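You operate a simulated robot arm through the tools that you are given. There is no shell and no other tool. Be economical: measure what you need, move in short steps, check, and stop when the job is done.

Carry out the task below with a simulated two-armed robot. There is one attempt and no reset: what you move stays moved.

## Task
Top up the soap pot to 600 ml from the jug with the green handle.
Fine: put the jug back and shut the flap. Set down upright: jug with a green handle.

It is judged by the outcome, as a careful person would: the job done as asked, and still so three seconds after it is handed in. It fails if anything else is knocked over, pushed out of place, dropped, spilled or broken.

## Robot
Two 7-joint arms with fingered hands on one trunk, on a base that drives. Base frame: it is fixed to the floor where the robot stands at the start and does not move with it; the origin is under the middle of the robot, x ahead of it, y to its left, z up; the surface under the hand at the start is at about z = 900. Lengths are in mm, angles in rad, forces in N, time in s.
The left shoulder is at the start at [21, 214, 1369], the right one opposite. With the tool pointing down near the work surface each hand reaches from about 100 to 580 mm from the robot's upright axis, wherever it stands, measured 20 degrees to its own side. Places, roughly: green flap [600, -200, 1100]; soap pot [600, -200, 1000]. Payload 3.3 kg a hand.
The TCP of each hand is the grasp point between the finger pads, 26 mm short of the fingertips. In the tool frame z runs along the fingers and y along their closing line. Largest opening 132 mm; the body of the gripper starts 73 mm behind the TCP. The gripper is a hand of 2 fingers: y runs from the thumb to the fingers, the wrist lies at [0, 0, -224] in the tool frame, and closing takes about 1.5 s.
Orientation is told as [roll, pitch, yaw] about the base's x, y, z axes, in that order, counted from this pose: with the fingers straight down and closing along the base's y, the tool's x points along the base's -x, its y along +y and its z along -z.

## Interface
- The arms move only by the tool apply_moves. It takes "left_moves", "right_moves" or both (then of equal length, played together; a hand with none holds still); each is a list of rows, each a list of 3 entries, a list of its own where there are three numbers: the shift along the tool's x, y, z in units of 300 mm (1.0 is 300 mm), then the turn, a rotation vector about the tool's x, y, z in units of 90 degrees (1.0 is 90 degrees), then the opening in per cent of the stroke, from 0 (shut) to 100 (fully open). In form: [[[tx, ty, tz], [wx, wy, wz], fingers], ...]. A call has 1 to 10 rows; each row is the pose to reach, as a shift and turn from the pose commanded when the call began, along the tool's axes at that moment. A call with a number of a shift or a turn outside -1 to 1 is refused whole. Rows are played at 5 a second. More than 50 mm and 0.15 rad between two rows, or a gripper value outside its range, and nothing of the call is played. A pose out of reach is approached as far as the arm can. The call stops where the force on the tool passes 40 N (or 10 N more than at its start, if that is more) or the arm is blocked; 0.2 s more then pass. The fingers move at their own pace (about 153 mm/s each) and stop on an object; they squeeze with about 32 N. The grip force told is the motor's: it shows also when the fingers shut on nothing. Time passes only in rows, and 0.2 s behind the last, so rows that repeat a pose let the fingers close. It gives the time, the measured TCP pose, the force on the tool (base axes), the opening and the grip force at its end, in the units of the frame above (readings bear some noise), with the torque about the TCP (base axes, N m) and any sound that the robot's microphone picked up.
- Cameras (640 x 400 px; columns grow to the right, rows downward): "scene" is now at [99.2, -8.6, 1547.7]; the picture's right is [-0.10, -0.99, 0.00], its down [-0.52, 0.05, -0.86] and it looks along [0.85, -0.09, -0.52] (base axes); focal length 249 px, centre (320, 200). "left" rides on the left gripper at [-66, -3, -99] in its tool frame; the picture's right is [0.04, -1.00, 0.00], its down [0.83, 0.03, -0.55] and it looks along [0.55, 0.02, 0.83] (tool axes); focal length 261 px, centre (320, 200). "right" rides on the right gripper at [65, -3, -99] in its tool frame; the picture's right is [0.04, 1.00, 0.00], its down [-0.83, 0.03, -0.55] and it looks along [-0.55, 0.02, 0.83] (tool axes); focal length 261 px, centre (320, 200).
- get_image(camera): a new picture of that camera. It takes no simulated time.
- raise_lower(by): slides the trunk up (or, below 0, down) by that many mm; the arms and the scene camera ride with it, the base frame stays. It gives what a move gives, with no picture.
- roll_base(legs): drives the robot by 1 to 6 legs, each [ahead, left, turn to the left] in mm, mm and rad, along the robot's own axes; the way and the turn of a leg run together, so that a leg with both is an arc; at most 1500 mm and 3.142 rad a leg. The arms and the cameras ride along, it lands a little off, and it stops where it bumps. It gives what a move gives.
- hand_shape(shape, hand): the hand has 2 fingers and takes this shape, open, in about a second: jaw (thumb against the fingers, like two jaws); tri (thumb and two fingers); tip (a fingertip pinch); poke (one finger out to press); point (the index stretched); flat (the hand flat); cup (the hand cupped); fist (a fist). The gripper value then closes the fingers along that shape, each until it touches; the sizes above hold for jaw. It gives what a move gives, with no picture.
- aim_head(pan, tilt): turns the head with the scene camera to pan (to the left, within 1.501 rad either way) and tilt (down, from -0.506 to 1.204), counted from straight ahead of the robot. It gives what a move gives.
- probe_pixels(camera, pixels): for up to 12 pixels [column, row] of the newest picture of that camera ("zoom" is the newest enlarged one), the place [x, y, z] in the base frame of the surface seen there, good to about 2 mm. It takes no simulated time.
- enlarge(camera, box): a new picture of the part [left, top, right, bottom] of that camera's present view, enlarged. It takes no simulated time.
- sign_off(): hands the job in; it is judged then, once.

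Keep the steps short. Do not move on a guess: measure, check each grasp and each placing, and mend mistakes. In all there are 80 turns and 58 pictures (those below and enlarged ones count). Leave the grippers open and the arms clear of the work at the hand-in unless told otherwise, and finish with a single line.

The tools are called after "Call:" as name(argument=value, ...) on one line, values as JSON. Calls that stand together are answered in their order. apply_moves: Moves the arms, as the interface text tells. Its arguments: {"type":"object","properties":{"left_moves":{"type":"array","items":{"type":"array"}},"right_moves":{"type":"array","items":{"type":"array"}}},"required":[]} The other tools are called the same way: raise_lower (by) slides the trunk up or down; hand_shape (shape, hand) gives the hand a shape; roll_base (legs) drives the base; aim_head (pan, tilt) turns the head that bears the scene camera; get_image (camera) takes a picture; probe_pixels (camera, pixels) gives the place of the surface under pixels of a picture; enlarge (camera, box) takes an enlarged picture of a part of a camera's view; sign_off () hands the job in.

At the start:

```text
t: 0.0
left_tcp_pos: [339.8, 60.0, 1404.4]
left_ee_rot: [0.002, -0.001, -0.001]
left_ft_force: [0.1, 0.3, -0.2]
left_ft_torque: [-0.01, -0.02, 0.01]
left_gripper_width: 131.9
left_gripper_force: 0.0
left_shape: jaw
right_tcp_pos: [360.8, -191.7, 1385.8]
right_ee_rot: [0.0, -0.001, 0.0]
right_ft_force: [-0.3, -0.6, 0.4]
right_ft_torque: [-0.02, -0.02, -0.01]
right_gripper_width: 131.8
right_gripper_force: 0.0
right_shape: jaw
trunk travel left (down, up): [-650.0, 111.0]
robot x, y, heading: [-0.8, -1.9, 0.007]
head pan, tilt: [-0.103, 0.545]
```

scene: 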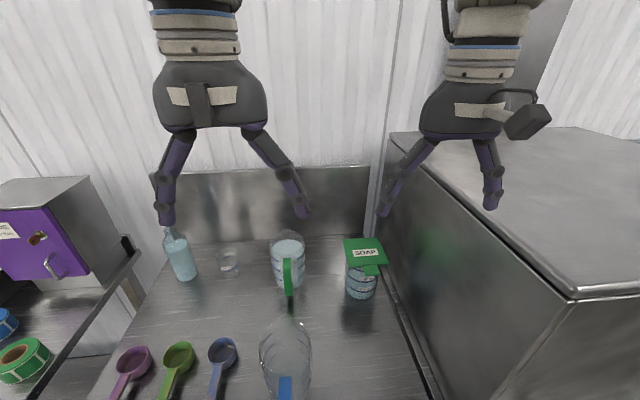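
right: 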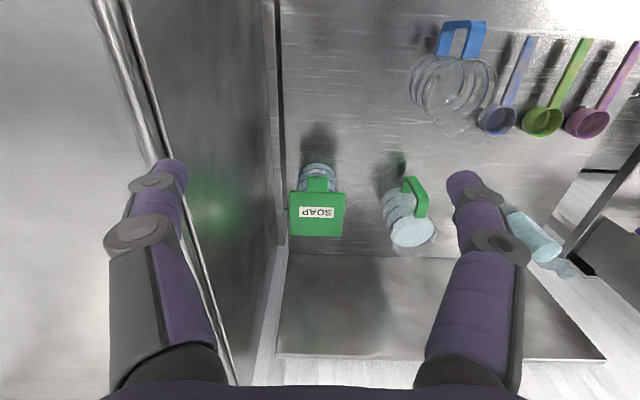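
left: 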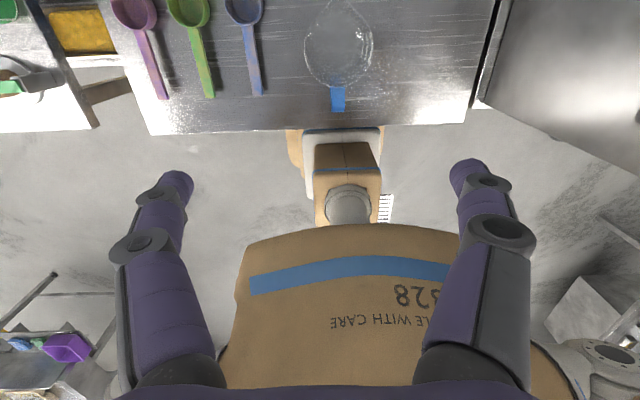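

I see the jug with the green handle near (288,265) and the soap pot with its green flap near (363,265). I'll enlarge both to read the marks and measure.

Call:
enlarge(camera="scene", box=[250, 220, 410, 320])

Call:
enlarge(camera="right", box=[270, 140, 450, 260])

```text
4.00 times, centred on (330, 270) of scene
```

zoom: 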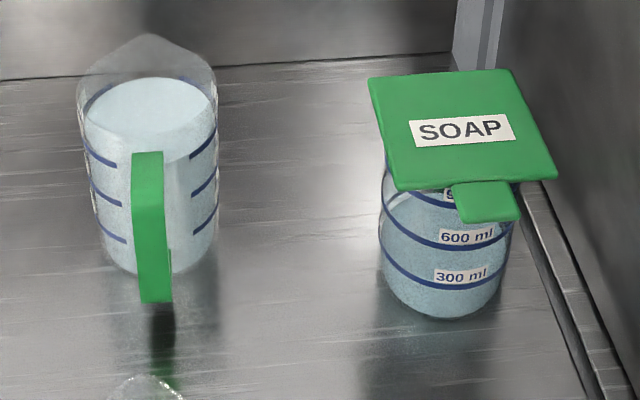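

```text
3.33 times, centred on (360, 200) of right
```

zoom: 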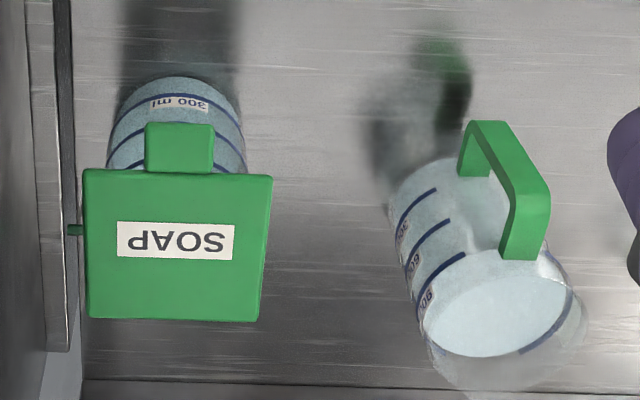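

Marks at 300/600/900 ml on both. Now I probe the flap, pot, jug and handle.

Call:
probe_pixels(camera="scene", pixels=[[344, 240], [377, 239], [387, 264], [350, 267], [371, 274], [362, 299], [287, 260], [286, 293], [288, 241], [286, 232], [362, 282], [320, 290]])

Call:
probe_pixels(camera="zoom", pixels=[[90, 175], [268, 180], [255, 318], [92, 315], [180, 150], [75, 230], [490, 135], [535, 195], [520, 250], [500, 310], [475, 165], [180, 100]])

```text
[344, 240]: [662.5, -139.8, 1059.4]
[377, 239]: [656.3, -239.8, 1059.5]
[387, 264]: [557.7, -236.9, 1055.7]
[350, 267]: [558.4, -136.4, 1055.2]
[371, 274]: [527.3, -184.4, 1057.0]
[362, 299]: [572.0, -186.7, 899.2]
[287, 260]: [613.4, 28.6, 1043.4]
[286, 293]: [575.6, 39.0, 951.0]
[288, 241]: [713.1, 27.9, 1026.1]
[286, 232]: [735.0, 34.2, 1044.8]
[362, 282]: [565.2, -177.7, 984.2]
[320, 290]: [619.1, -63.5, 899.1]
```

```text
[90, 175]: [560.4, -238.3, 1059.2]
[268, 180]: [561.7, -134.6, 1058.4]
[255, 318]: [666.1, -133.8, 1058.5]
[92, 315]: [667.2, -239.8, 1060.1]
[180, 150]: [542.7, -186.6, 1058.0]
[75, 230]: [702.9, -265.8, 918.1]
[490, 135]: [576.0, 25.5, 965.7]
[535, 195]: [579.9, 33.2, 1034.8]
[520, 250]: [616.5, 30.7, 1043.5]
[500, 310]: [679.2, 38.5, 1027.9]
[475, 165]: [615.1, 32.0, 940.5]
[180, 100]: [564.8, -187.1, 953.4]
```

Flap spans x 558–667, y −239…−134 at z≈1059, with its tab at the front (x≈530), so the hinge should be at the back. The handle bar is at x≈577, y≈32. The blue-handled jug in front may be in the hand's way, so I tilt the head to see and measure it.

Call:
aim_head(pan=-0.1, tilt=0.85)

Call:
get_image(camera="scene")

```text
t: 0.8
left_tcp_pos: [339.9, 60.8, 1406.4]
left_ee_rot: [0.0, 0.003, 0.0]
left_ft_force: [0.1, 0.2, -0.8]
left_ft_torque: [0.01, 0.01, 0.0]
left_gripper_width: 132.2
left_gripper_force: 0.1
left_shape: jaw
right_tcp_pos: [360.5, -191.5, 1386.0]
right_ee_rot: [0.0, 0.003, 0.002]
right_ft_force: [0.1, 0.6, -0.1]
right_ft_torque: [-0.01, 0.02, 0.01]
right_gripper_width: 131.8
right_gripper_force: 0.0
right_shape: jaw
trunk travel left (down, up): [-650.0, 111.0]
robot x, y, heading: [-0.9, 1.1, -0.003]
head pan, tilt: [-0.099, 0.85]
```

```text
52 pictures are left
```

scene: 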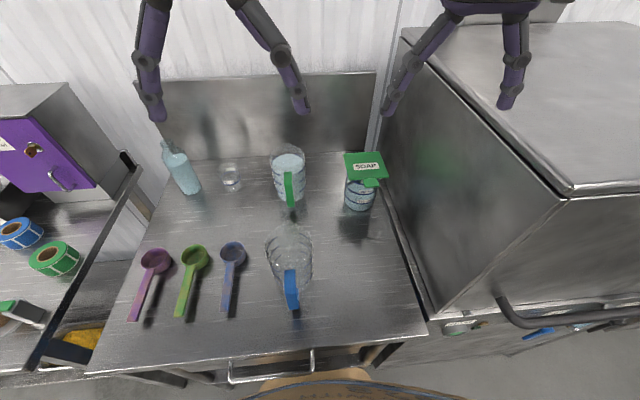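

Call:
enlarge(camera="scene", box=[224, 130, 416, 330])

Call:
probe_pixels(camera="scene", pixels=[[291, 272], [293, 303], [291, 285], [289, 222], [268, 240], [312, 245], [288, 260], [300, 350], [545, 190], [420, 50], [182, 165], [231, 170]])

```text
2.00 times, centred on (320, 230) of scene
```

zoom: 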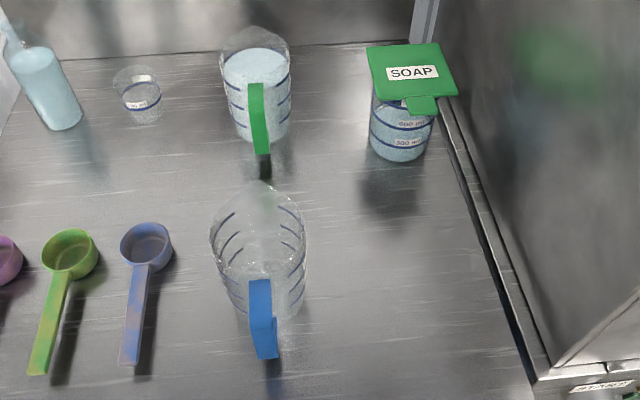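

```text
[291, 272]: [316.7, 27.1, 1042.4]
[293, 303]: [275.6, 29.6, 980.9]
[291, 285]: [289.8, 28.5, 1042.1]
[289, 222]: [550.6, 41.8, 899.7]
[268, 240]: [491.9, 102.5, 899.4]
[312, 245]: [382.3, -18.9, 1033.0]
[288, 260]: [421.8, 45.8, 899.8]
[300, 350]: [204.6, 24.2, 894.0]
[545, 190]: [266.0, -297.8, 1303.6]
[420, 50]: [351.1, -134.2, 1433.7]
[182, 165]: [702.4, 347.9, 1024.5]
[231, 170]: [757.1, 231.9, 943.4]
```

The blue jug (x 275–437, rim ≈1050) stands in front of the green one, so I'll take the handle from above at a slant with the left hand, whose camera sits on top. For that I'd move the base a bit to the right, so first I check for obstacles near the base.

Call:
probe_pixels(camera="scene", pixels=[[505, 305], [560, 325], [630, 318], [314, 360], [350, 390], [445, 315], [230, 375], [398, 10], [370, 78], [380, 150]])

Call:
aim_head(pan=-0.5, tilt=1.2)

Call:
get_image(camera="scene")

```text
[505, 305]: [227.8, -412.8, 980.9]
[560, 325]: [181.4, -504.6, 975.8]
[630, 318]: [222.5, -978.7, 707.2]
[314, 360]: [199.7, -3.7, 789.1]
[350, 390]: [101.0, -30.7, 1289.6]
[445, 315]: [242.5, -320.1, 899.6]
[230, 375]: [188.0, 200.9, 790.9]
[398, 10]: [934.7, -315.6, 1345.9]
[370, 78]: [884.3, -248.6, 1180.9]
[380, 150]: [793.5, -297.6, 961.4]
```

```text
t: 1.7
left_tcp_pos: [340.1, 60.0, 1406.1]
left_ee_rot: [0.001, 0.0, 0.0]
left_ft_force: [0.2, -0.3, -0.1]
left_ft_torque: [0.01, 0.0, 0.01]
left_gripper_width: 131.9
left_gripper_force: 0.0
left_shape: jaw
right_tcp_pos: [360.3, -191.3, 1385.7]
right_ee_rot: [0.0, -0.001, -0.001]
right_ft_force: [0.3, -0.4, 0.7]
right_ft_torque: [0.0, 0.0, -0.01]
right_gripper_width: 131.8
right_gripper_force: 0.1
right_shape: jaw
trunk travel left (down, up): [-650.0, 111.0]
robot x, y, heading: [-1.3, -2.0, -0.004]
head pan, tilt: [-0.499, 1.201]
```

```text
50 pictures are left
```

scene: 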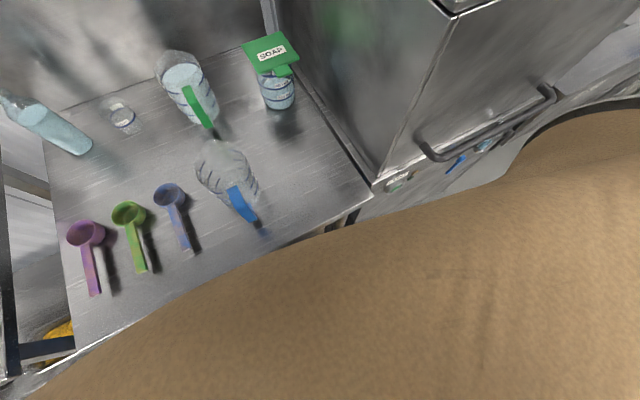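

The box handle only starts at y≈−400 and sticks out to x≈181, so a 120 mm sideways drive has room. I drive right 120 mm and look level again.

Call:
roll_base(legs=[[0, -120, 0]])

Call:
aim_head(pan=-0.05, tilt=0.7)

Call:
get_image(camera="scene")

```text
t: 2.9
left_tcp_pos: [305.5, -27.0, 1406.7]
left_ee_rot: [-0.003, -0.002, 0.046]
left_ft_force: [-0.2, 0.1, 1.5]
left_ft_torque: [0.13, 0.0, -0.02]
left_gripper_width: 131.9
left_gripper_force: 0.1
left_shape: jaw
right_tcp_pos: [337.8, -278.3, 1387.3]
right_ee_rot: [-0.002, -0.002, 0.041]
right_ft_force: [-0.7, 0.5, -0.5]
right_ft_torque: [0.07, -0.12, 0.01]
right_gripper_width: 131.6
right_gripper_force: 0.0
right_shape: jaw
trunk travel left (down, up): [-650.0, 111.0]
robot x, y, heading: [-28.6, -103.1, 0.042]
head pan, tilt: [-0.499, 1.201]
```

```text
t: 3.8
left_tcp_pos: [308.5, -28.8, 1405.6]
left_ee_rot: [-0.002, 0.001, 0.045]
left_ft_force: [-0.4, -0.3, -0.2]
left_ft_torque: [0.01, 0.02, 0.0]
left_gripper_width: 132.0
left_gripper_force: 0.2
left_shape: jaw
right_tcp_pos: [340.3, -279.1, 1385.8]
right_ee_rot: [0.0, 0.0, 0.042]
right_ft_force: [-0.2, 0.1, -0.1]
right_ft_torque: [0.0, 0.01, 0.0]
right_gripper_width: 132.1
right_gripper_force: 0.1
right_shape: jaw
trunk travel left (down, up): [-650.0, 111.0]
robot x, y, heading: [-27.0, -105.3, 0.046]
head pan, tilt: [-0.051, 0.7]
```

```text
49 pictures are left
```

scene: 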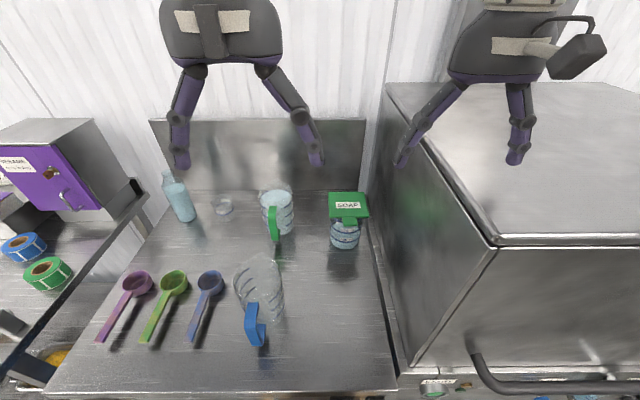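

The base ended at (−27, −105), heading 0.045. Now I bring the left hand, fingers shut, toward a low horizontal pose in front of the flap tab, staying above everything.

Call:
apply_moves(left_moves=[[[-0.042, -0.049, 0.085], [0, -0.09, 0], 0], [[-0.084, -0.098, 0.171], [0, -0.18, 0], 0], [[-0.125, -0.147, 0.256], [0, -0.27, 0], 0], [[-0.167, -0.196, 0.341], [0, -0.36, 0], 0], [[-0.209, -0.245, 0.427], [0, -0.45, 0], 0], [[-0.251, -0.293, 0.512], [0, -0.54, 0], 0], [[-0.293, -0.342, 0.597], [0, -0.63, 0], 0], [[-0.334, -0.391, 0.682], [0, -0.72, 0], 0], [[-0.376, -0.44, 0.768], [0, -0.81, 0], 0], [[-0.418, -0.489, 0.853], [0, -0.9, 0], 0]])

Call:
get_image(camera="scene")

```text
t: 5.5
left_tcp_pos: [449.5, -74.7, 1367.0]
left_ee_rot: [-0.291, -1.185, 0.39]
left_ft_force: [0.0, 0.1, 0.4]
left_ft_torque: [-0.02, -0.01, 0.02]
left_gripper_width: 0.0
left_gripper_force: 32.5
left_shape: jaw
left hand out of reach, approached as far as the arm can: row 7, 8
right_tcp_pos: [341.3, -279.8, 1385.9]
right_ee_rot: [0.001, 0.001, 0.045]
right_ft_force: [-0.3, 0.7, 0.1]
right_ft_torque: [-0.04, -0.05, 0.02]
right_gripper_width: 132.0
right_gripper_force: 0.1
right_shape: jaw
trunk travel left (down, up): [-650.0, 111.0]
robot x, y, heading: [-28.0, -103.8, 0.045]
head pan, tilt: [-0.051, 0.7]
stopped in row 8 (left hand): the arm was blocked; the commanded pose is now the measured one
```

```text
48 pictures are left
```

scene: 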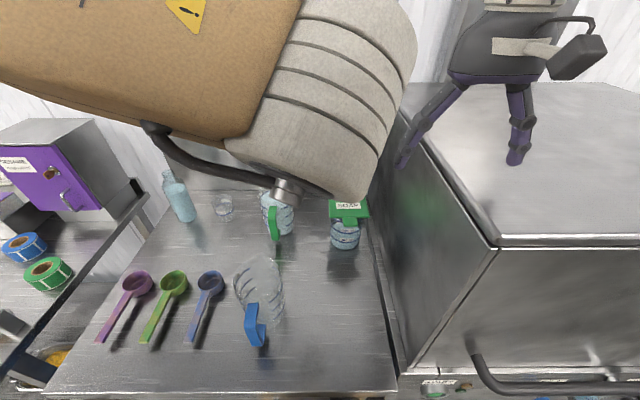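

The arm folded too far; the fully horizontal pose is out of its reach so close in. A 45° downward-forward pose suffices for the flap (finger front hooks under the tab). I move there from the present pose, well before the flap.

Call:
apply_moves(left_moves=[[[0.107, -0.037, 0.024], [0.0133, 0.045, 0.0224], 0], [[0.214, -0.074, 0.047], [0.0266, 0.09, 0.0449], 0], [[0.321, -0.11, 0.071], [0.04, 0.135, 0.0673], 0], [[0.429, -0.147, 0.095], [0.0532, 0.18, 0.0897], 0], [[0.536, -0.184, 0.118], [0.0665, 0.225, 0.112], 0], [[0.643, -0.221, 0.142], [0.0798, 0.27, 0.1346], 0]])

Call:
get_image(camera="scene")

```text
t: 7.1
left_tcp_pos: [453.9, -134.7, 1188.0]
left_ee_rot: [-0.03, -0.788, 0.0]
left_ft_force: [0.7, -0.4, 0.3]
left_ft_torque: [0.03, -0.01, 0.04]
left_gripper_width: 0.1
left_gripper_force: 31.8
left_shape: jaw
right_tcp_pos: [340.1, -279.2, 1385.7]
right_ee_rot: [0.0, 0.0, 0.046]
right_ft_force: [-0.4, -0.4, 0.2]
right_ft_torque: [-0.03, 0.02, 0.02]
right_gripper_width: 132.0
right_gripper_force: 0.1
right_shape: jaw
trunk travel left (down, up): [-650.0, 111.0]
robot x, y, heading: [-28.4, -106.4, 0.045]
head pan, tilt: [-0.051, 0.7]
stopped in row 6 (left hand): the arm was blocked; the commanded pose is now the measured one
```

```text
47 pictures are left
```

scene: 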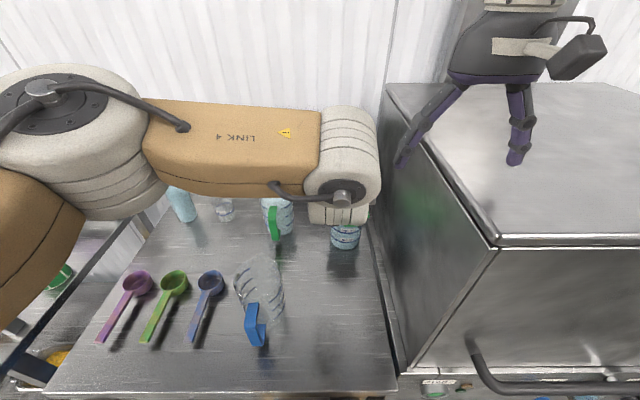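

The arm is now in a good elbow-out pose, 45° tilt, with no contact force. Next I go down in front of and just below the tab (tab edge x=525, z≈1053).

Call:
apply_moves(left_moves=[[[0.066, -0.036, 0.085], [0, 0, 0], 0], [[0.132, -0.071, 0.17], [0, 0, 0], 0], [[0.199, -0.107, 0.254], [0, 0, 0], 0], [[0.265, -0.143, 0.339], [0, 0, 0], 0]])

Call:
get_image(camera="left")

Call:
get_image(camera="scene")

```text
t: 8.3
left_tcp_pos: [501.1, -130.1, 1060.3]
left_ee_rot: [0.007, -0.804, 0.055]
left_ft_force: [0.4, -0.2, 0.4]
left_ft_torque: [0.0, 0.02, 0.01]
left_gripper_width: 0.0
left_gripper_force: 32.3
left_shape: jaw
right_tcp_pos: [339.7, -280.1, 1386.5]
right_ee_rot: [0.001, 0.002, 0.045]
right_ft_force: [-0.1, 0.0, -0.6]
right_ft_torque: [0.0, 0.0, 0.02]
right_gripper_width: 131.9
right_gripper_force: 0.0
right_shape: jaw
trunk travel left (down, up): [-650.0, 111.0]
robot x, y, heading: [-27.8, -108.0, 0.041]
head pan, tilt: [-0.051, 0.7]
stopped in row 4 (left hand): the arm was blocked; the commanded pose is now the measured one
```

```text
46 pictures are left
```

left: 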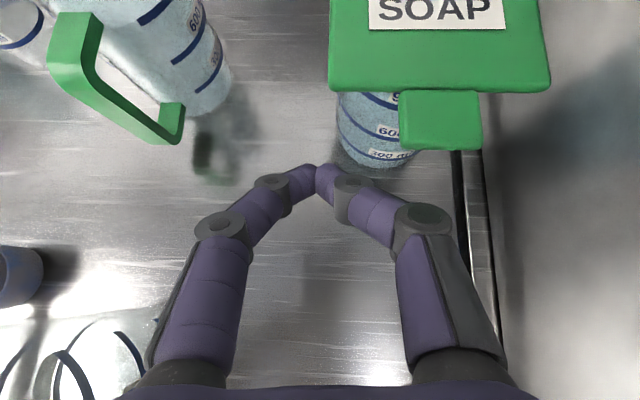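

```text
45 pictures are left
```

scene: 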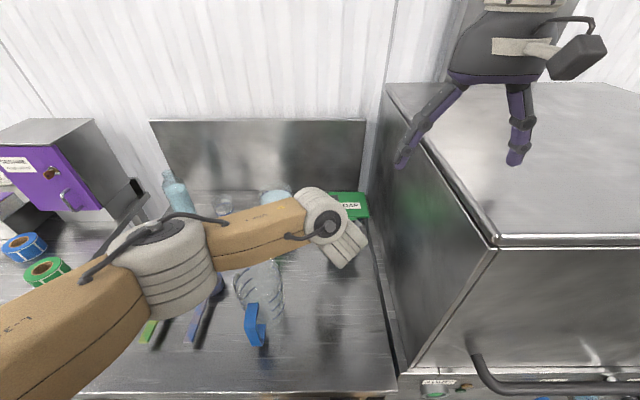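

The arm stopped short at y=−130: the wrist is at its limit pointing straight ahead while the forearm points right. I'll yaw the hand −0.5 rad (fingers toward the tab from front-left), which suits the arm, and shift slightly right.

Call:
apply_moves(left_moves=[[[0.012, -0.02, 0], [0.057, 0, 0.056], 0], [[0.025, -0.041, 0], [0.113, 0, 0.112], 0], [[0.037, -0.062, 0], [0.17, 0, 0.168], 0], [[0.05, -0.083, 0], [0.226, 0, 0.224], 0], [[0.05, -0.083, 0], [0.226, 0, 0.224], 0]])

Call:
get_image(camera="left")

```text
t: 9.5
left_tcp_pos: [488.0, -161.4, 1050.4]
left_ee_rot: [0.013, -0.8, -0.459]
left_ft_force: [0.1, -0.6, -1.0]
left_ft_torque: [0.02, -0.02, 0.03]
left_gripper_width: 0.1
left_gripper_force: 32.0
left_shape: jaw
right_tcp_pos: [340.3, -279.3, 1385.5]
right_ee_rot: [0.001, 0.002, 0.046]
right_ft_force: [0.3, 0.5, 0.2]
right_ft_torque: [0.01, -0.02, 0.01]
right_gripper_width: 131.7
right_gripper_force: 0.1
right_shape: jaw
trunk travel left (down, up): [-650.0, 111.0]
robot x, y, heading: [-26.2, -106.1, 0.044]
head pan, tilt: [-0.051, 0.7]
```

```text
44 pictures are left
```

left: 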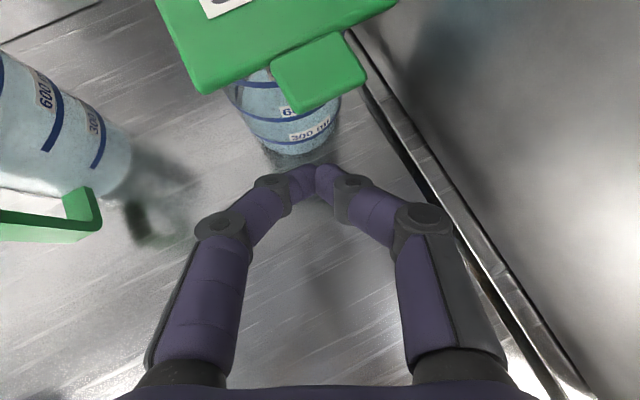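

Good. Fingertips are in front of the tab. Now I slip them under it and lift about 40 mm along the arc.

Call:
apply_moves(left_moves=[[[-0.03, 0, 0.049], [0, 0, 0], 0], [[-0.061, 0, 0.097], [0, 0, 0], 0], [[-0.092, 0.003, 0.075], [0, 0, 0], 0], [[-0.123, 0.006, 0.054], [0, 0, 0], 0], [[-0.154, 0.009, 0.032], [0, 0, 0], 0], [[-0.185, 0.012, 0.01], [0, 0, 0], 0]])

Call:
get_image(camera="left")

```text
t: 10.9
left_tcp_pos: [528.2, -175.4, 1087.9]
left_ee_rot: [0.013, -0.799, -0.456]
left_ft_force: [0.2, 0.3, 0.5]
left_ft_torque: [-0.02, 0.01, 0.01]
left_gripper_width: 0.1
left_gripper_force: 32.1
left_shape: jaw
right_tcp_pos: [339.9, -279.9, 1385.6]
right_ee_rot: [0.001, 0.001, 0.045]
right_ft_force: [-0.7, -0.2, 0.8]
right_ft_torque: [0.0, 0.0, 0.01]
right_gripper_width: 132.0
right_gripper_force: 0.1
right_shape: jaw
trunk travel left (down, up): [-650.0, 111.0]
robot x, y, heading: [-29.2, -104.2, 0.05]
head pan, tilt: [-0.051, 0.7]
```

```text
43 pictures are left
```

left: 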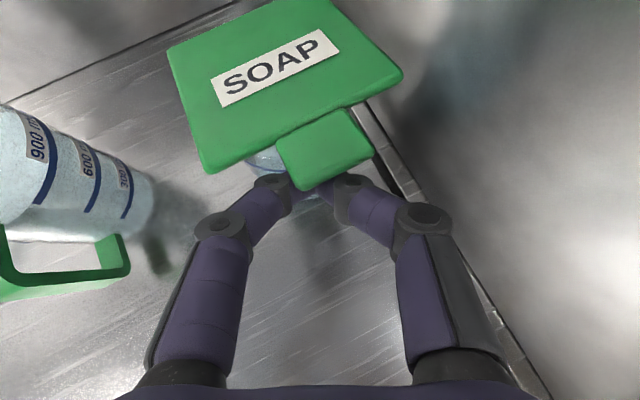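

The tips are under the tab and the flap seems to be rising with almost no force. I probe its corners to confirm the hinge.

Call:
probe_pixels(camera="left", pixels=[[205, 165], [172, 55], [325, 8], [395, 72], [305, 185], [365, 155]])

```text
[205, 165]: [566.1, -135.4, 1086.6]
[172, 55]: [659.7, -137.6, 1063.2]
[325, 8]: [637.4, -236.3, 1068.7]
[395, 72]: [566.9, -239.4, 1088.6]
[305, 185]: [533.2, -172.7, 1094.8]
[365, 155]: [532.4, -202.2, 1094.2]
```

Hinge is at the rear edge (x≈667); the flap is at about 15°. I continue along the arc to about 70°.

Call:
apply_moves(left_moves=[[[-0.06, 0.012, -0.025], [0, 0, 0], 0], [[-0.119, 0.024, -0.049], [0, 0, 0], 0], [[-0.183, 0.045, -0.053], [0, 0, 0], 0], [[-0.247, 0.065, -0.057], [0, 0, 0], 0], [[-0.3, 0.092, -0.033], [0, 0, 0], 0], [[-0.353, 0.118, -0.01], [0, 0, 0], 0]])

Call:
get_image(camera="left")

```text
t: 12.5
left_tcp_pos: [611.1, -123.8, 1178.4]
left_ee_rot: [0.009, -0.79, -0.39]
left_ft_force: [-0.6, 0.2, 0.8]
left_ft_torque: [0.01, -0.05, 0.01]
left_gripper_width: 0.0
left_gripper_force: 32.0
left_shape: jaw
left hand out of reach, approached as far as the arm can: row 5, 6
right_tcp_pos: [341.1, -279.3, 1386.2]
right_ee_rot: [-0.001, 0.002, 0.046]
right_ft_force: [-0.5, 0.0, 0.4]
right_ft_torque: [0.0, -0.02, 0.0]
right_gripper_width: 131.8
right_gripper_force: 0.1
right_shape: jaw
trunk travel left (down, up): [-650.0, 111.0]
robot x, y, heading: [-27.5, -102.8, 0.049]
head pan, tilt: [-0.051, 0.7]
stopped in row 6 (left hand): the arm was blocked; the commanded pose is now the measured one
```

```text
42 pictures are left
```

left: 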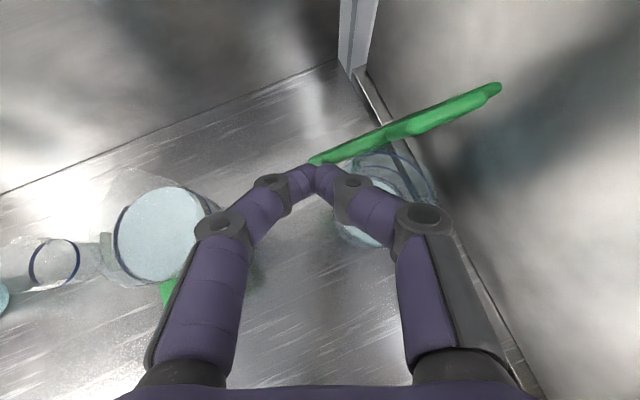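

The flap is at roughly 70°, with the hand at its reach limit on the flap's left edge. The base stands 27 mm behind its start, so I drive 30 mm ahead and 35 right; the fingers will push the flap further up.

Call:
roll_base(legs=[[30, -35, 0]])

Call:
get_image(camera="left")

```text
t: 13.2
left_tcp_pos: [610.1, -120.5, 1178.0]
left_ee_rot: [0.009, -0.791, -0.382]
left_ft_force: [-0.7, -0.5, 0.4]
left_ft_torque: [0.0, 0.0, 0.01]
left_gripper_width: 0.1
left_gripper_force: 32.5
left_shape: jaw
right_tcp_pos: [341.8, -280.6, 1384.4]
right_ee_rot: [-0.002, 0.003, 0.05]
right_ft_force: [0.1, 1.3, -0.3]
right_ft_torque: [-0.03, 0.01, 0.0]
right_gripper_width: 132.1
right_gripper_force: 0.1
right_shape: jaw
trunk travel left (down, up): [-650.0, 111.0]
robot x, y, heading: [-30.1, -100.2, 0.052]
head pan, tilt: [-0.051, 0.7]
stopped in leg 1: the robot was blocked; the commanded pose is now the measured one
```

```text
41 pictures are left
```

left: 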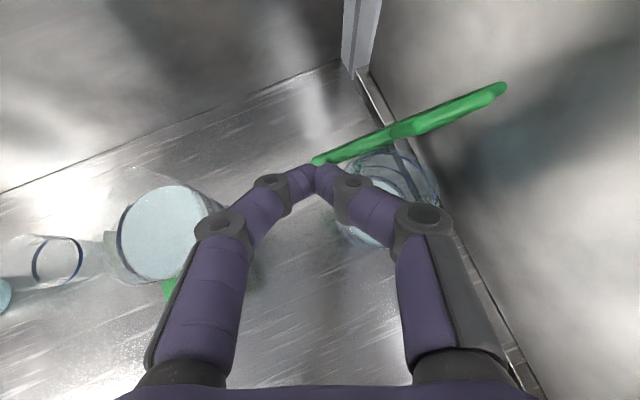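

The base is blocked on that side, so I leave it there. I try reaching further with the arm by yawing more (−0.3) and flattening the tilt a little.

Call:
apply_moves(left_moves=[[[0, -0.02, 0.01], [0.05, -0.03, 0.05], 0], [[0, -0.05, 0.025], [0.1, -0.07, 0.1], 0], [[0, -0.08, 0.04], [0.14, -0.1, 0.14], 0], [[0, -0.1, 0.06], [0.18, -0.12, 0.18], 0]])

Call:
get_image(camera="left")

Call:
get_image(camera="scene")

```text
t: 14.0
left_tcp_pos: [618.5, -127.4, 1170.2]
left_ee_rot: [0.078, -0.936, -0.709]
left_ft_force: [-0.1, 23.1, 4.4]
left_ft_torque: [0.32, -0.15, 0.66]
left_gripper_width: 0.0
left_gripper_force: 31.7
left_shape: jaw
right_tcp_pos: [341.2, -278.1, 1385.4]
right_ee_rot: [-0.001, 0.001, 0.052]
right_ft_force: [1.0, -0.3, 0.7]
right_ft_torque: [0.07, 0.0, -0.01]
right_gripper_width: 132.0
right_gripper_force: 0.1
right_shape: jaw
trunk travel left (down, up): [-650.0, 111.0]
robot x, y, heading: [-27.4, -102.9, 0.048]
head pan, tilt: [-0.051, 0.7]
stopped in row 4 (left hand): the force on the tool passed its limit at 44 N (the readings are from after the stop); the commanded pose is now the measured one
```

```text
40 pictures are left
```

left: 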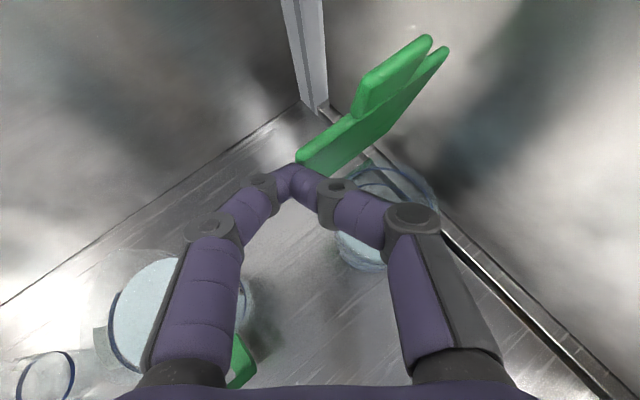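

```text
39 pictures are left
```

scene: 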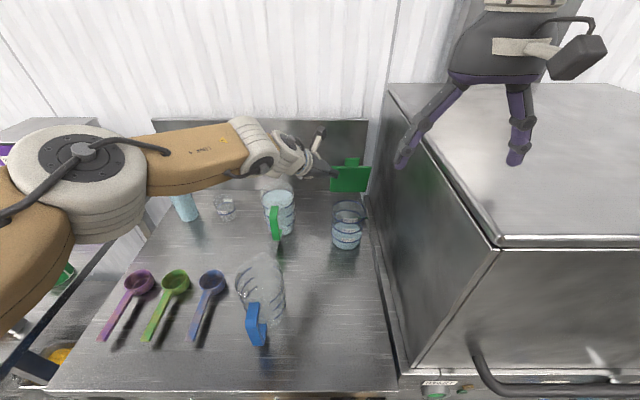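

The flap looks nearly upright, with sideways force from the finger on its left edge. I probe its angle.

Call:
probe_pixels(camera="scene", pixels=[[352, 160], [368, 168], [350, 186], [366, 190], [338, 186], [335, 170]])

Call:
enlarge(camera="scene", box=[280, 130, 408, 260])

```text
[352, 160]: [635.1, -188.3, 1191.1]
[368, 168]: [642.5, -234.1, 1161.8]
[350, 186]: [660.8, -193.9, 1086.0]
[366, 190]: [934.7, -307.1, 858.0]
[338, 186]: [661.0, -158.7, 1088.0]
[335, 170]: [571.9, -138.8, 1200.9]
```

```text
3.08 times, centred on (344, 195) of scene
```

zoom: 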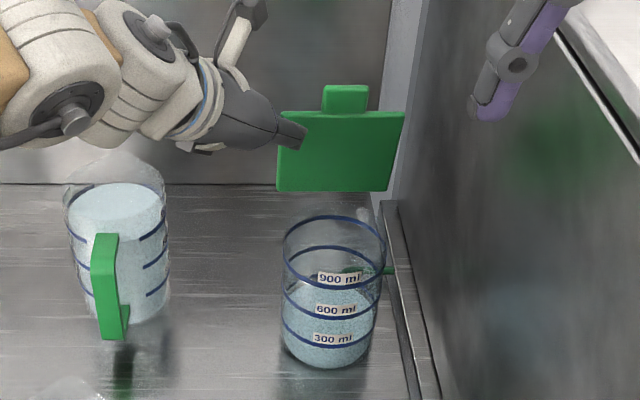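

Flap is at about 76°; it needs to go past vertical. I back the finger off a little, shift right so it lies in front of the plate, then push forward.

Call:
apply_moves(left_moves=[[[0.023, -0.033, -0.031], [0, 0, 0], 0], [[-0.01, -0.096, 0.013], [0, 0, 0], 0], [[-0.01, -0.096, 0.013], [0, 0, 0], 0], [[-0.04, -0.052, 0.054], [0, 0, 0], 0], [[-0.07, -0.009, 0.095], [0, 0, 0], 0], [[-0.1, 0.034, 0.135], [0, 0, 0], 0]])

Call:
enlarge(camera="scene", box=[280, 130, 408, 260])

```text
t: 14.6
left_tcp_pos: [608.9, -130.0, 1170.8]
left_ee_rot: [0.095, -0.932, -0.702]
left_ft_force: [-1.0, 22.6, 1.9]
left_ft_torque: [0.34, -0.07, 0.74]
left_gripper_width: 0.0
left_gripper_force: 32.4
left_shape: jaw
right_tcp_pos: [340.9, -276.9, 1385.8]
right_ee_rot: [-0.001, 0.001, 0.054]
right_ft_force: [0.0, -0.8, 0.5]
right_ft_torque: [0.03, 0.03, 0.02]
right_gripper_width: 131.9
right_gripper_force: 0.0
right_shape: jaw
trunk travel left (down, up): [-650.0, 111.0]
robot x, y, heading: [-29.2, -104.0, 0.053]
head pan, tilt: [-0.051, 0.7]
stopped in row 2 (left hand): the force on the tool passed its limit at 45 N (the readings are from after the stop); the commanded pose is now the measured one
```

```text
3.08 times, centred on (344, 195) of scene
```

zoom: 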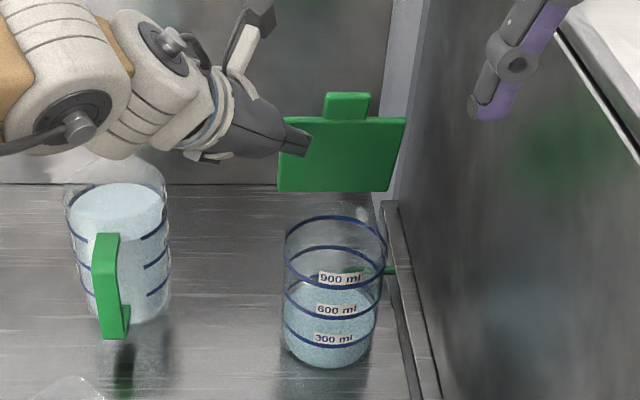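

The finger is catching the flap's left edge. Before choosing another way (the right arm with the base back at y≈0), I probe where the left elbow sits to judge clearance to the big box for the mirrored arm.

Call:
get_image(camera="scene")

Call:
probe_pixels(camera="scene", pixels=[[80, 150], [80, 215], [20, 200], [200, 160], [250, 150], [290, 155], [325, 178]])

```text
36 pictures are left
```

scene: 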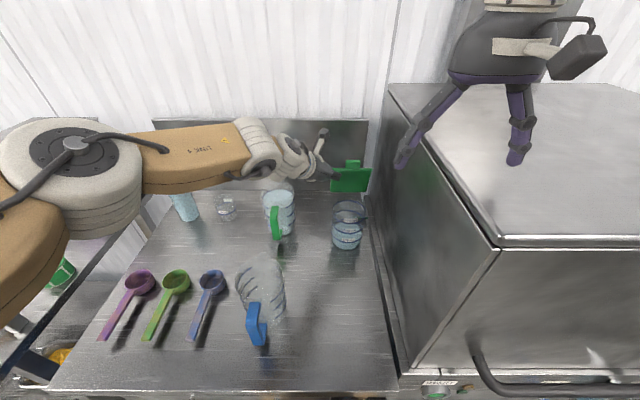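

```text
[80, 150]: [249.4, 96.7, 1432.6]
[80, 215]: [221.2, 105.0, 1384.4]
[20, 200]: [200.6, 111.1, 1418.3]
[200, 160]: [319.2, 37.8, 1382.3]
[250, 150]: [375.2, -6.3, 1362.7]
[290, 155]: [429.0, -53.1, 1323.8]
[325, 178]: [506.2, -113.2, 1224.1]
```

The left elbow is high (z≈1380, in front of the shoulder), so the left arm is at true full stretch; a mirrored right arm clears the box top (1304) and reaches the flap easily. I lower the flap gently back along the arc with the left hand, then withdraw it.

Call:
apply_moves(left_moves=[[[0.058, -0.035, -0.008], [0, 0, 0], 0], [[0.115, -0.069, -0.016], [0, 0, 0], 0], [[0.185, -0.097, -0.004], [0, 0, 0], 0], [[0.255, -0.124, 0.009], [0, 0, 0], 0], [[0.33, -0.144, 0.035], [0, 0, 0], 0], [[0.402, -0.163, 0.061], [0, 0, 0], 0], [[0.446, -0.205, 0.001], [0, 0, 0], 0], [[0.49, -0.246, -0.059], [0, 0, 0], 0]])

Call:
get_image(camera="scene")

```text
t: 16.4
left_tcp_pos: [482.7, -131.3, 1060.4]
left_ee_rot: [0.085, -0.933, -0.706]
left_ft_force: [-1.0, 0.0, 0.3]
left_ft_torque: [-0.02, -0.02, -0.01]
left_gripper_width: 0.0
left_gripper_force: 31.9
left_shape: jaw
right_tcp_pos: [340.8, -276.5, 1385.9]
right_ee_rot: [-0.001, 0.002, 0.052]
right_ft_force: [0.8, -0.5, -0.6]
right_ft_torque: [0.0, 0.01, -0.02]
right_gripper_width: 132.1
right_gripper_force: 0.0
right_shape: jaw
trunk travel left (down, up): [-650.0, 111.0]
robot x, y, heading: [-28.0, -106.9, 0.051]
head pan, tilt: [-0.051, 0.7]
```

```text
35 pictures are left
```

scene: 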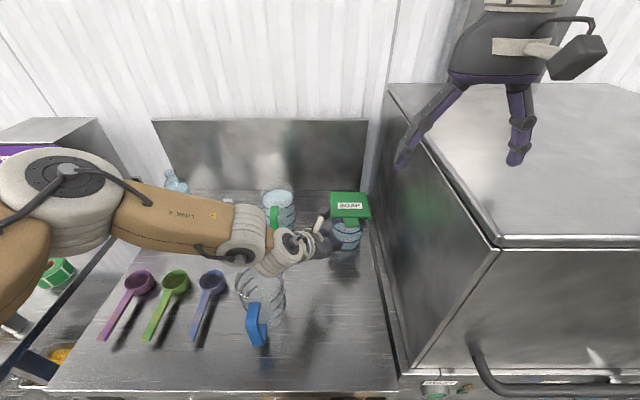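

The flap is shut again, nothing disturbed. I raise and retract the left hand before driving; the right arm will do the flap and the pour.

Call:
apply_moves(left_moves=[[[-0.07, 0.004, -0.11], [0, 0, 0], 0], [[-0.141, 0.007, -0.221], [0, 0, 0], 0], [[-0.211, 0.011, -0.331], [0, 0, 0], 0], [[-0.282, 0.015, -0.441], [0, 0, 0], 0], [[-0.352, 0.018, -0.552], [0, 0, 0], 0], [[-0.423, 0.022, -0.662], [0, 0, 0], 0]])

Call:
roll_base(legs=[[0, 140, -0.05]])

```text
t: 17.8
left_tcp_pos: [412.8, -84.8, 1279.1]
left_ee_rot: [0.083, -0.935, -0.71]
left_ft_force: [0.4, -0.2, 0.0]
left_ft_torque: [0.01, 0.02, -0.02]
left_gripper_width: 0.2
left_gripper_force: 31.8
left_shape: jaw
right_tcp_pos: [339.8, -278.3, 1385.3]
right_ee_rot: [0.001, 0.002, 0.053]
right_ft_force: [-0.3, -0.3, -0.1]
right_ft_torque: [0.01, -0.03, 0.0]
right_gripper_width: 132.1
right_gripper_force: 0.0
right_shape: jaw
trunk travel left (down, up): [-650.0, 111.0]
robot x, y, heading: [-28.5, -101.3, 0.051]
head pan, tilt: [-0.051, 0.7]
```

```text
t: 19.1
left_tcp_pos: [411.9, 34.6, 1278.3]
left_ee_rot: [0.082, -0.934, -0.759]
left_ft_force: [-0.5, -0.2, 0.8]
left_ft_torque: [0.0, 0.01, -0.02]
left_gripper_width: 0.1
left_gripper_force: 32.0
left_shape: jaw
right_tcp_pos: [329.3, -153.9, 1385.6]
right_ee_rot: [0.0, 0.002, 0.002]
right_ft_force: [0.1, 0.4, -0.8]
right_ft_torque: [-0.03, 0.02, -0.04]
right_gripper_width: 132.1
right_gripper_force: 0.1
right_shape: jaw
trunk travel left (down, up): [-650.0, 111.0]
robot x, y, heading: [-28.0, 38.8, 0.002]
head pan, tilt: [-0.051, 0.7]
```

Base now at (−28, 39, 0). I drive 27 mm ahead (back to the starting depth), then park the left hand to the left while the right hand, shut, comes down in front of the flap at 45°.

Call:
roll_base(legs=[[27, 0, 0]])

Call:
apply_moves(left_moves=[[[0.035, 0.033, -0.07], [0, 0, 0], 0], [[0.07, 0.065, -0.14], [0, 0, 0], 0], [[0.105, 0.098, -0.209], [0, 0, 0], 0], [[0.14, 0.131, -0.279], [0, 0, 0], 0], [[0.175, 0.164, -0.349], [0, 0, 0], 0], [[0.21, 0.196, -0.419], [0, 0, 0], 0], [[0.245, 0.229, -0.489], [0, 0, 0], 0], [[0.28, 0.262, -0.558], [0, 0, 0], 0], [[0.315, 0.294, -0.628], [0, 0, 0], 0], [[0.35, 0.327, -0.698], [0, 0, 0], 0]], right_moves=[[[-0.028, -0.011, 0.085], [0, -0.05, 0], 0], [[-0.056, -0.022, 0.171], [0, -0.1, 0], 0], [[-0.084, -0.033, 0.256], [0, -0.15, 0], 0], [[-0.112, -0.044, 0.341], [0, -0.2, 0], 0], [[-0.14, -0.055, 0.427], [0, -0.25, 0], 0], [[-0.168, -0.066, 0.512], [0, -0.3, 0], 0], [[-0.196, -0.077, 0.597], [0, -0.35, 0], 0], [[-0.224, -0.088, 0.682], [0, -0.4, 0], 0], [[-0.252, -0.099, 0.768], [0, -0.45, 0], 0], [[-0.28, -0.11, 0.853], [0, -0.5, 0], 0]])

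Call:
get_image(camera="scene")

```text
t: 19.9
left_tcp_pos: [437.6, 32.9, 1277.8]
left_ee_rot: [0.084, -0.933, -0.758]
left_ft_force: [0.0, 0.0, 0.2]
left_ft_torque: [-0.02, -0.01, -0.02]
left_gripper_width: 0.3
left_gripper_force: 31.4
left_shape: jaw
right_tcp_pos: [355.4, -156.0, 1386.0]
right_ee_rot: [-0.001, 0.001, 0.001]
right_ft_force: [-0.4, 0.3, -0.2]
right_ft_torque: [0.02, -0.01, 0.0]
right_gripper_width: 132.0
right_gripper_force: 0.1
right_shape: jaw
trunk travel left (down, up): [-650.0, 111.0]
robot x, y, heading: [-2.5, 36.6, 0.004]
head pan, tilt: [-0.051, 0.7]
```

```text
t: 22.1
left_tcp_pos: [374.2, 150.6, 1301.7]
left_ee_rot: [0.084, -0.932, -0.757]
left_ft_force: [0.6, 1.2, 1.2]
left_ft_torque: [0.03, -0.01, -0.04]
left_gripper_width: 0.0
left_gripper_force: 31.6
left_shape: jaw
left hand out of reach, approached as far as the arm can: row 6, 7, 8, 9, 10
right_tcp_pos: [438.8, -189.3, 1130.3]
right_ee_rot: [0.001, -0.785, 0.001]
right_ft_force: [-0.2, -0.6, -0.1]
right_ft_torque: [-0.02, 0.01, -0.01]
right_gripper_width: 0.0
right_gripper_force: 32.0
right_shape: jaw
trunk travel left (down, up): [-650.0, 111.0]
robot x, y, heading: [-3.8, 37.8, 0.0]
head pan, tilt: [-0.051, 0.7]
```

```text
34 pictures are left
```

scene: 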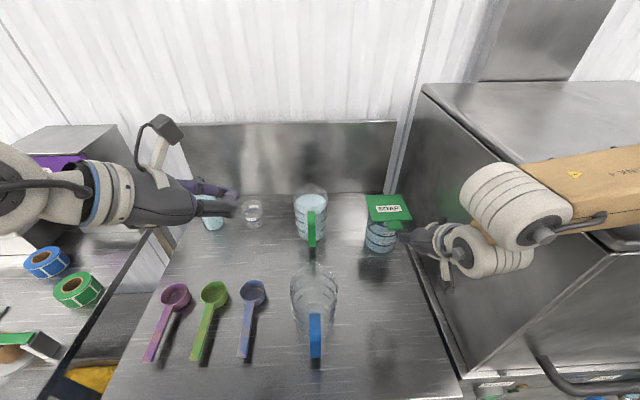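

The right arm is well posed at 45°. I slip under the tab at y≈−187 and lift along the arc to about 50°.

Call:
apply_moves(right_moves=[[[0.063, 0.003, 0.125], [0, 0, 0], 0], [[0.127, 0.007, 0.25], [0, 0, 0], 0], [[0.08, 0.007, 0.32], [0, 0, 0], 0], [[0.033, 0.007, 0.391], [0, 0, 0], 0], [[-0.036, 0.007, 0.347], [0, 0, 0], 0], [[-0.106, 0.007, 0.304], [0, 0, 0], 0], [[-0.168, 0.007, 0.28], [0, 0, 0], 0], [[-0.229, 0.007, 0.257], [0, 0, 0], 0], [[-0.296, 0.007, 0.256], [0, 0, 0], 0], [[-0.363, 0.007, 0.255], [0, 0, 0], 0]])

Call:
get_image(camera="scene")

```text
t: 22.8
left_tcp_pos: [365.5, 169.9, 1304.2]
left_ee_rot: [0.081, -0.95, -0.749]
left_ft_force: [0.3, -0.3, 0.8]
left_ft_torque: [0.0, 0.03, -0.03]
left_gripper_width: 0.1
left_gripper_force: 31.7
left_shape: jaw
right_tcp_pos: [526.7, -164.5, 1185.7]
right_ee_rot: [0.001, -1.052, 0.006]
right_ft_force: [-0.6, 0.5, -0.1]
right_ft_torque: [-0.02, 0.0, 0.01]
right_gripper_width: 0.1
right_gripper_force: 32.4
right_shape: jaw
trunk travel left (down, up): [-650.0, 111.0]
robot x, y, heading: [-2.6, 36.3, 0.007]
head pan, tilt: [-0.051, 0.7]
stopped in row 3 (right hand): the arm was blocked; the commanded pose is now the measured one
```

```text
33 pictures are left
```

scene: 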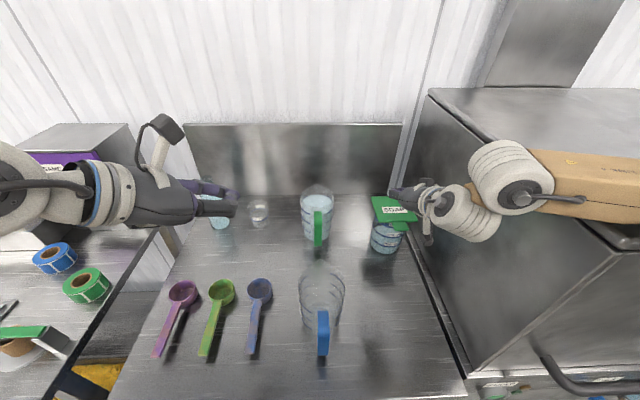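

The right forearm is resting against the box top, which swung the hand up. I raise the trunk 110 mm to lift that elbow clear, and check the flap and pot.

Call:
raise_lower(by=110)

Call:
get_image(camera="scene")

Call:
probe_pixels(camera="scene", pixels=[[590, 190], [520, 185], [480, 210], [620, 230], [560, 170], [395, 215], [320, 215]])

```text
t: 24.2
left_tcp_pos: [373.7, 152.7, 1413.2]
left_ee_rot: [0.087, -0.935, -0.756]
left_ft_force: [0.7, 0.0, -0.9]
left_ft_torque: [-0.01, 0.03, 0.02]
left_gripper_width: 0.0
left_gripper_force: 31.6
left_shape: jaw
right_tcp_pos: [531.3, -184.3, 1282.7]
right_ee_rot: [0.016, -1.029, -0.015]
right_ft_force: [-0.1, 0.0, -0.5]
right_ft_torque: [0.01, -0.02, 0.01]
right_gripper_width: 0.1
right_gripper_force: 32.5
right_shape: jaw
trunk travel left (down, up): [-760.0, 1.0]
robot x, y, heading: [-4.9, 37.3, 0.007]
head pan, tilt: [-0.051, 0.7]
```

```text
32 pictures are left
```

scene: 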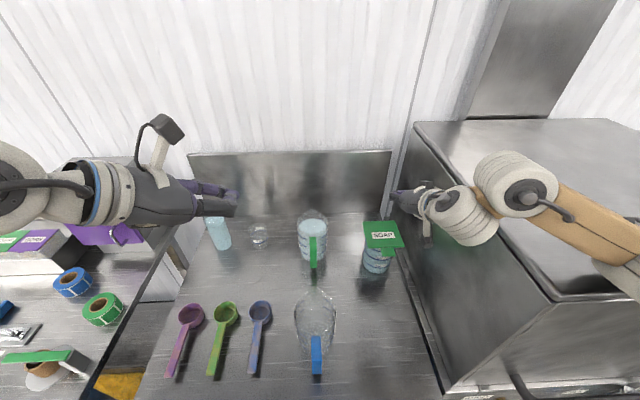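

```text
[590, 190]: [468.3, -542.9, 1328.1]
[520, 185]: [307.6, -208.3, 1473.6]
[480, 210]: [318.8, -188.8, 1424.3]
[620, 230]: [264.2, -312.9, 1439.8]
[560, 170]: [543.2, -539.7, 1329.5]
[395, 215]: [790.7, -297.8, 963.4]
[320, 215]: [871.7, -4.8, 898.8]
```

The forearm now has clearance (z≈1440 over the box edge). I bring the hand back and down in front of the tab with the tilt back to 45°.

Call:
apply_moves(right_moves=[[[0.119, 0, 0.009], [0, 0.031, 0], 0], [[0.238, 0, 0.018], [0, 0.062, 0], 0], [[0.356, 0, 0.028], [0, 0.094, 0], 0], [[0.475, 0, 0.037], [0, 0.125, 0], 0], [[0.594, 0, 0.046], [0, 0.156, 0], 0]])

Call:
get_image(camera="scene")

```text
t: 24.9
left_tcp_pos: [376.4, 160.0, 1411.7]
left_ee_rot: [0.078, -0.938, -0.75]
left_ft_force: [0.0, 1.0, -0.2]
left_ft_torque: [0.02, 0.01, 0.0]
left_gripper_width: 0.0
left_gripper_force: 31.8
left_shape: jaw
right_tcp_pos: [544.9, -184.1, 1314.5]
right_ee_rot: [-0.004, -1.13, -0.004]
right_ft_force: [0.4, -0.3, 0.7]
right_ft_torque: [-0.02, -0.02, -0.01]
right_gripper_width: 0.0
right_gripper_force: 31.8
right_shape: jaw
trunk travel left (down, up): [-760.0, 1.0]
robot x, y, heading: [-4.0, 35.5, 0.012]
head pan, tilt: [-0.051, 0.7]
stopped in row 3 (right hand): the arm was blocked; the commanded pose is now the measured one
```

```text
31 pictures are left
```

scene: 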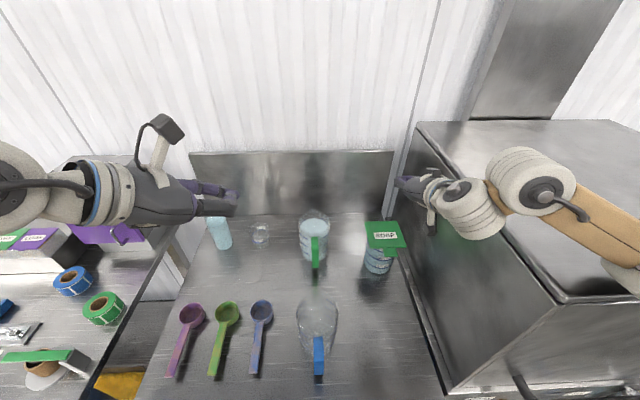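

Moving back makes the elbow press on the box. If I shift the base to the left, the right arm will work with its elbow clear of the box. I check the floor to the left first.

Call:
aim_head(pan=0.7, tilt=1.1)

Call:
get_image(camera="scene")

```text
t: 26.0
left_tcp_pos: [376.4, 157.2, 1412.3]
left_ee_rot: [0.081, -0.937, -0.751]
left_ft_force: [0.3, -0.9, -0.1]
left_ft_torque: [-0.01, 0.02, -0.03]
left_gripper_width: 0.1
left_gripper_force: 32.1
left_shape: jaw
right_tcp_pos: [543.4, -183.1, 1313.9]
right_ee_rot: [0.0, -1.125, -0.006]
right_ft_force: [-0.2, 0.5, -1.1]
right_ft_torque: [-0.03, -0.01, -0.04]
right_gripper_width: 0.0
right_gripper_force: 32.5
right_shape: jaw
trunk travel left (down, up): [-760.0, 1.0]
robot x, y, heading: [-4.4, 38.6, 0.008]
head pan, tilt: [0.7, 1.1]
```

```text
30 pictures are left
```

scene: 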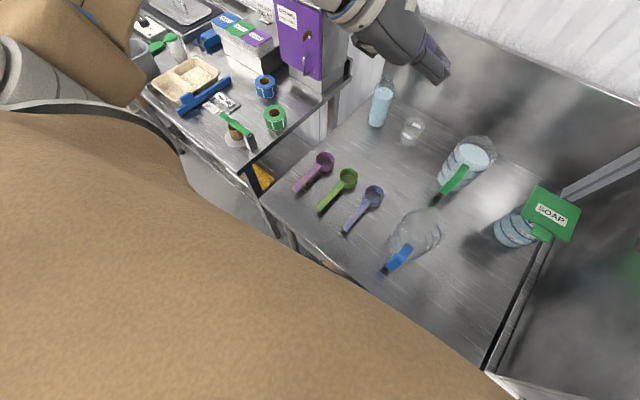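

Call:
probe_pixels(camera="scene", pixels=[[245, 165], [150, 95], [262, 198], [190, 160], [300, 60], [340, 80], [230, 190]])

```text
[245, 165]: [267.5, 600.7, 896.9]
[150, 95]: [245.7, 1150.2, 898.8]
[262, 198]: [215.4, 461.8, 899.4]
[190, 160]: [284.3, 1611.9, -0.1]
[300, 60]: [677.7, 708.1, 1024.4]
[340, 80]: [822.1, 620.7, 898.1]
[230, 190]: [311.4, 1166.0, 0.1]
```

The side table is farther back than the bench front, so the floor to the left is clear. I drive 165 mm left.

Call:
roll_base(legs=[[0, 165, 0]])

Call:
aim_head(pan=-0.35, tilt=0.75)

Call:
get_image(camera="scene")

```text
t: 27.0
left_tcp_pos: [378.9, 185.6, 1418.6]
left_ee_rot: [0.104, -0.943, -0.83]
left_ft_force: [-0.3, 0.8, -0.6]
left_ft_torque: [-0.02, -0.02, 0.02]
left_gripper_width: 0.2
left_gripper_force: 32.1
left_shape: jaw
right_tcp_pos: [520.0, -176.7, 1300.2]
right_ee_rot: [-0.02, -1.101, -0.069]
right_ft_force: [-1.0, -0.2, 0.9]
right_ft_torque: [0.01, 0.0, -0.04]
right_gripper_width: 0.0
right_gripper_force: 32.5
right_shape: jaw
trunk travel left (down, up): [-760.0, 1.0]
robot x, y, heading: [11.6, 89.5, -0.058]
head pan, tilt: [0.7, 1.1]
stopped in leg 1: the robot was blocked; the commanded pose is now the measured one
```

```text
t: 28.3
left_tcp_pos: [375.1, 184.8, 1418.8]
left_ee_rot: [0.109, -0.945, -0.833]
left_ft_force: [-0.3, -0.6, 0.2]
left_ft_torque: [0.01, -0.01, 0.0]
left_gripper_width: 0.0
left_gripper_force: 32.5
left_shape: jaw
right_tcp_pos: [520.2, -175.7, 1303.8]
right_ee_rot: [-0.009, -1.107, -0.069]
right_ft_force: [0.1, -0.1, 0.4]
right_ft_torque: [0.01, -0.05, -0.01]
right_gripper_width: 0.0
right_gripper_force: 31.7
right_shape: jaw
trunk travel left (down, up): [-760.0, 1.0]
robot x, y, heading: [14.8, 95.6, -0.05]
head pan, tilt: [-0.351, 0.75]
```

```text
29 pictures are left
```

scene: 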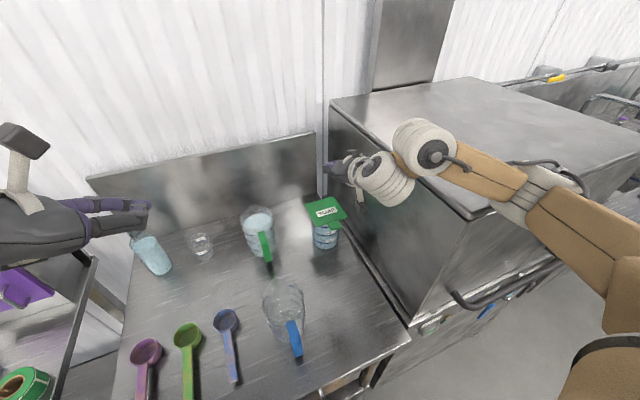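

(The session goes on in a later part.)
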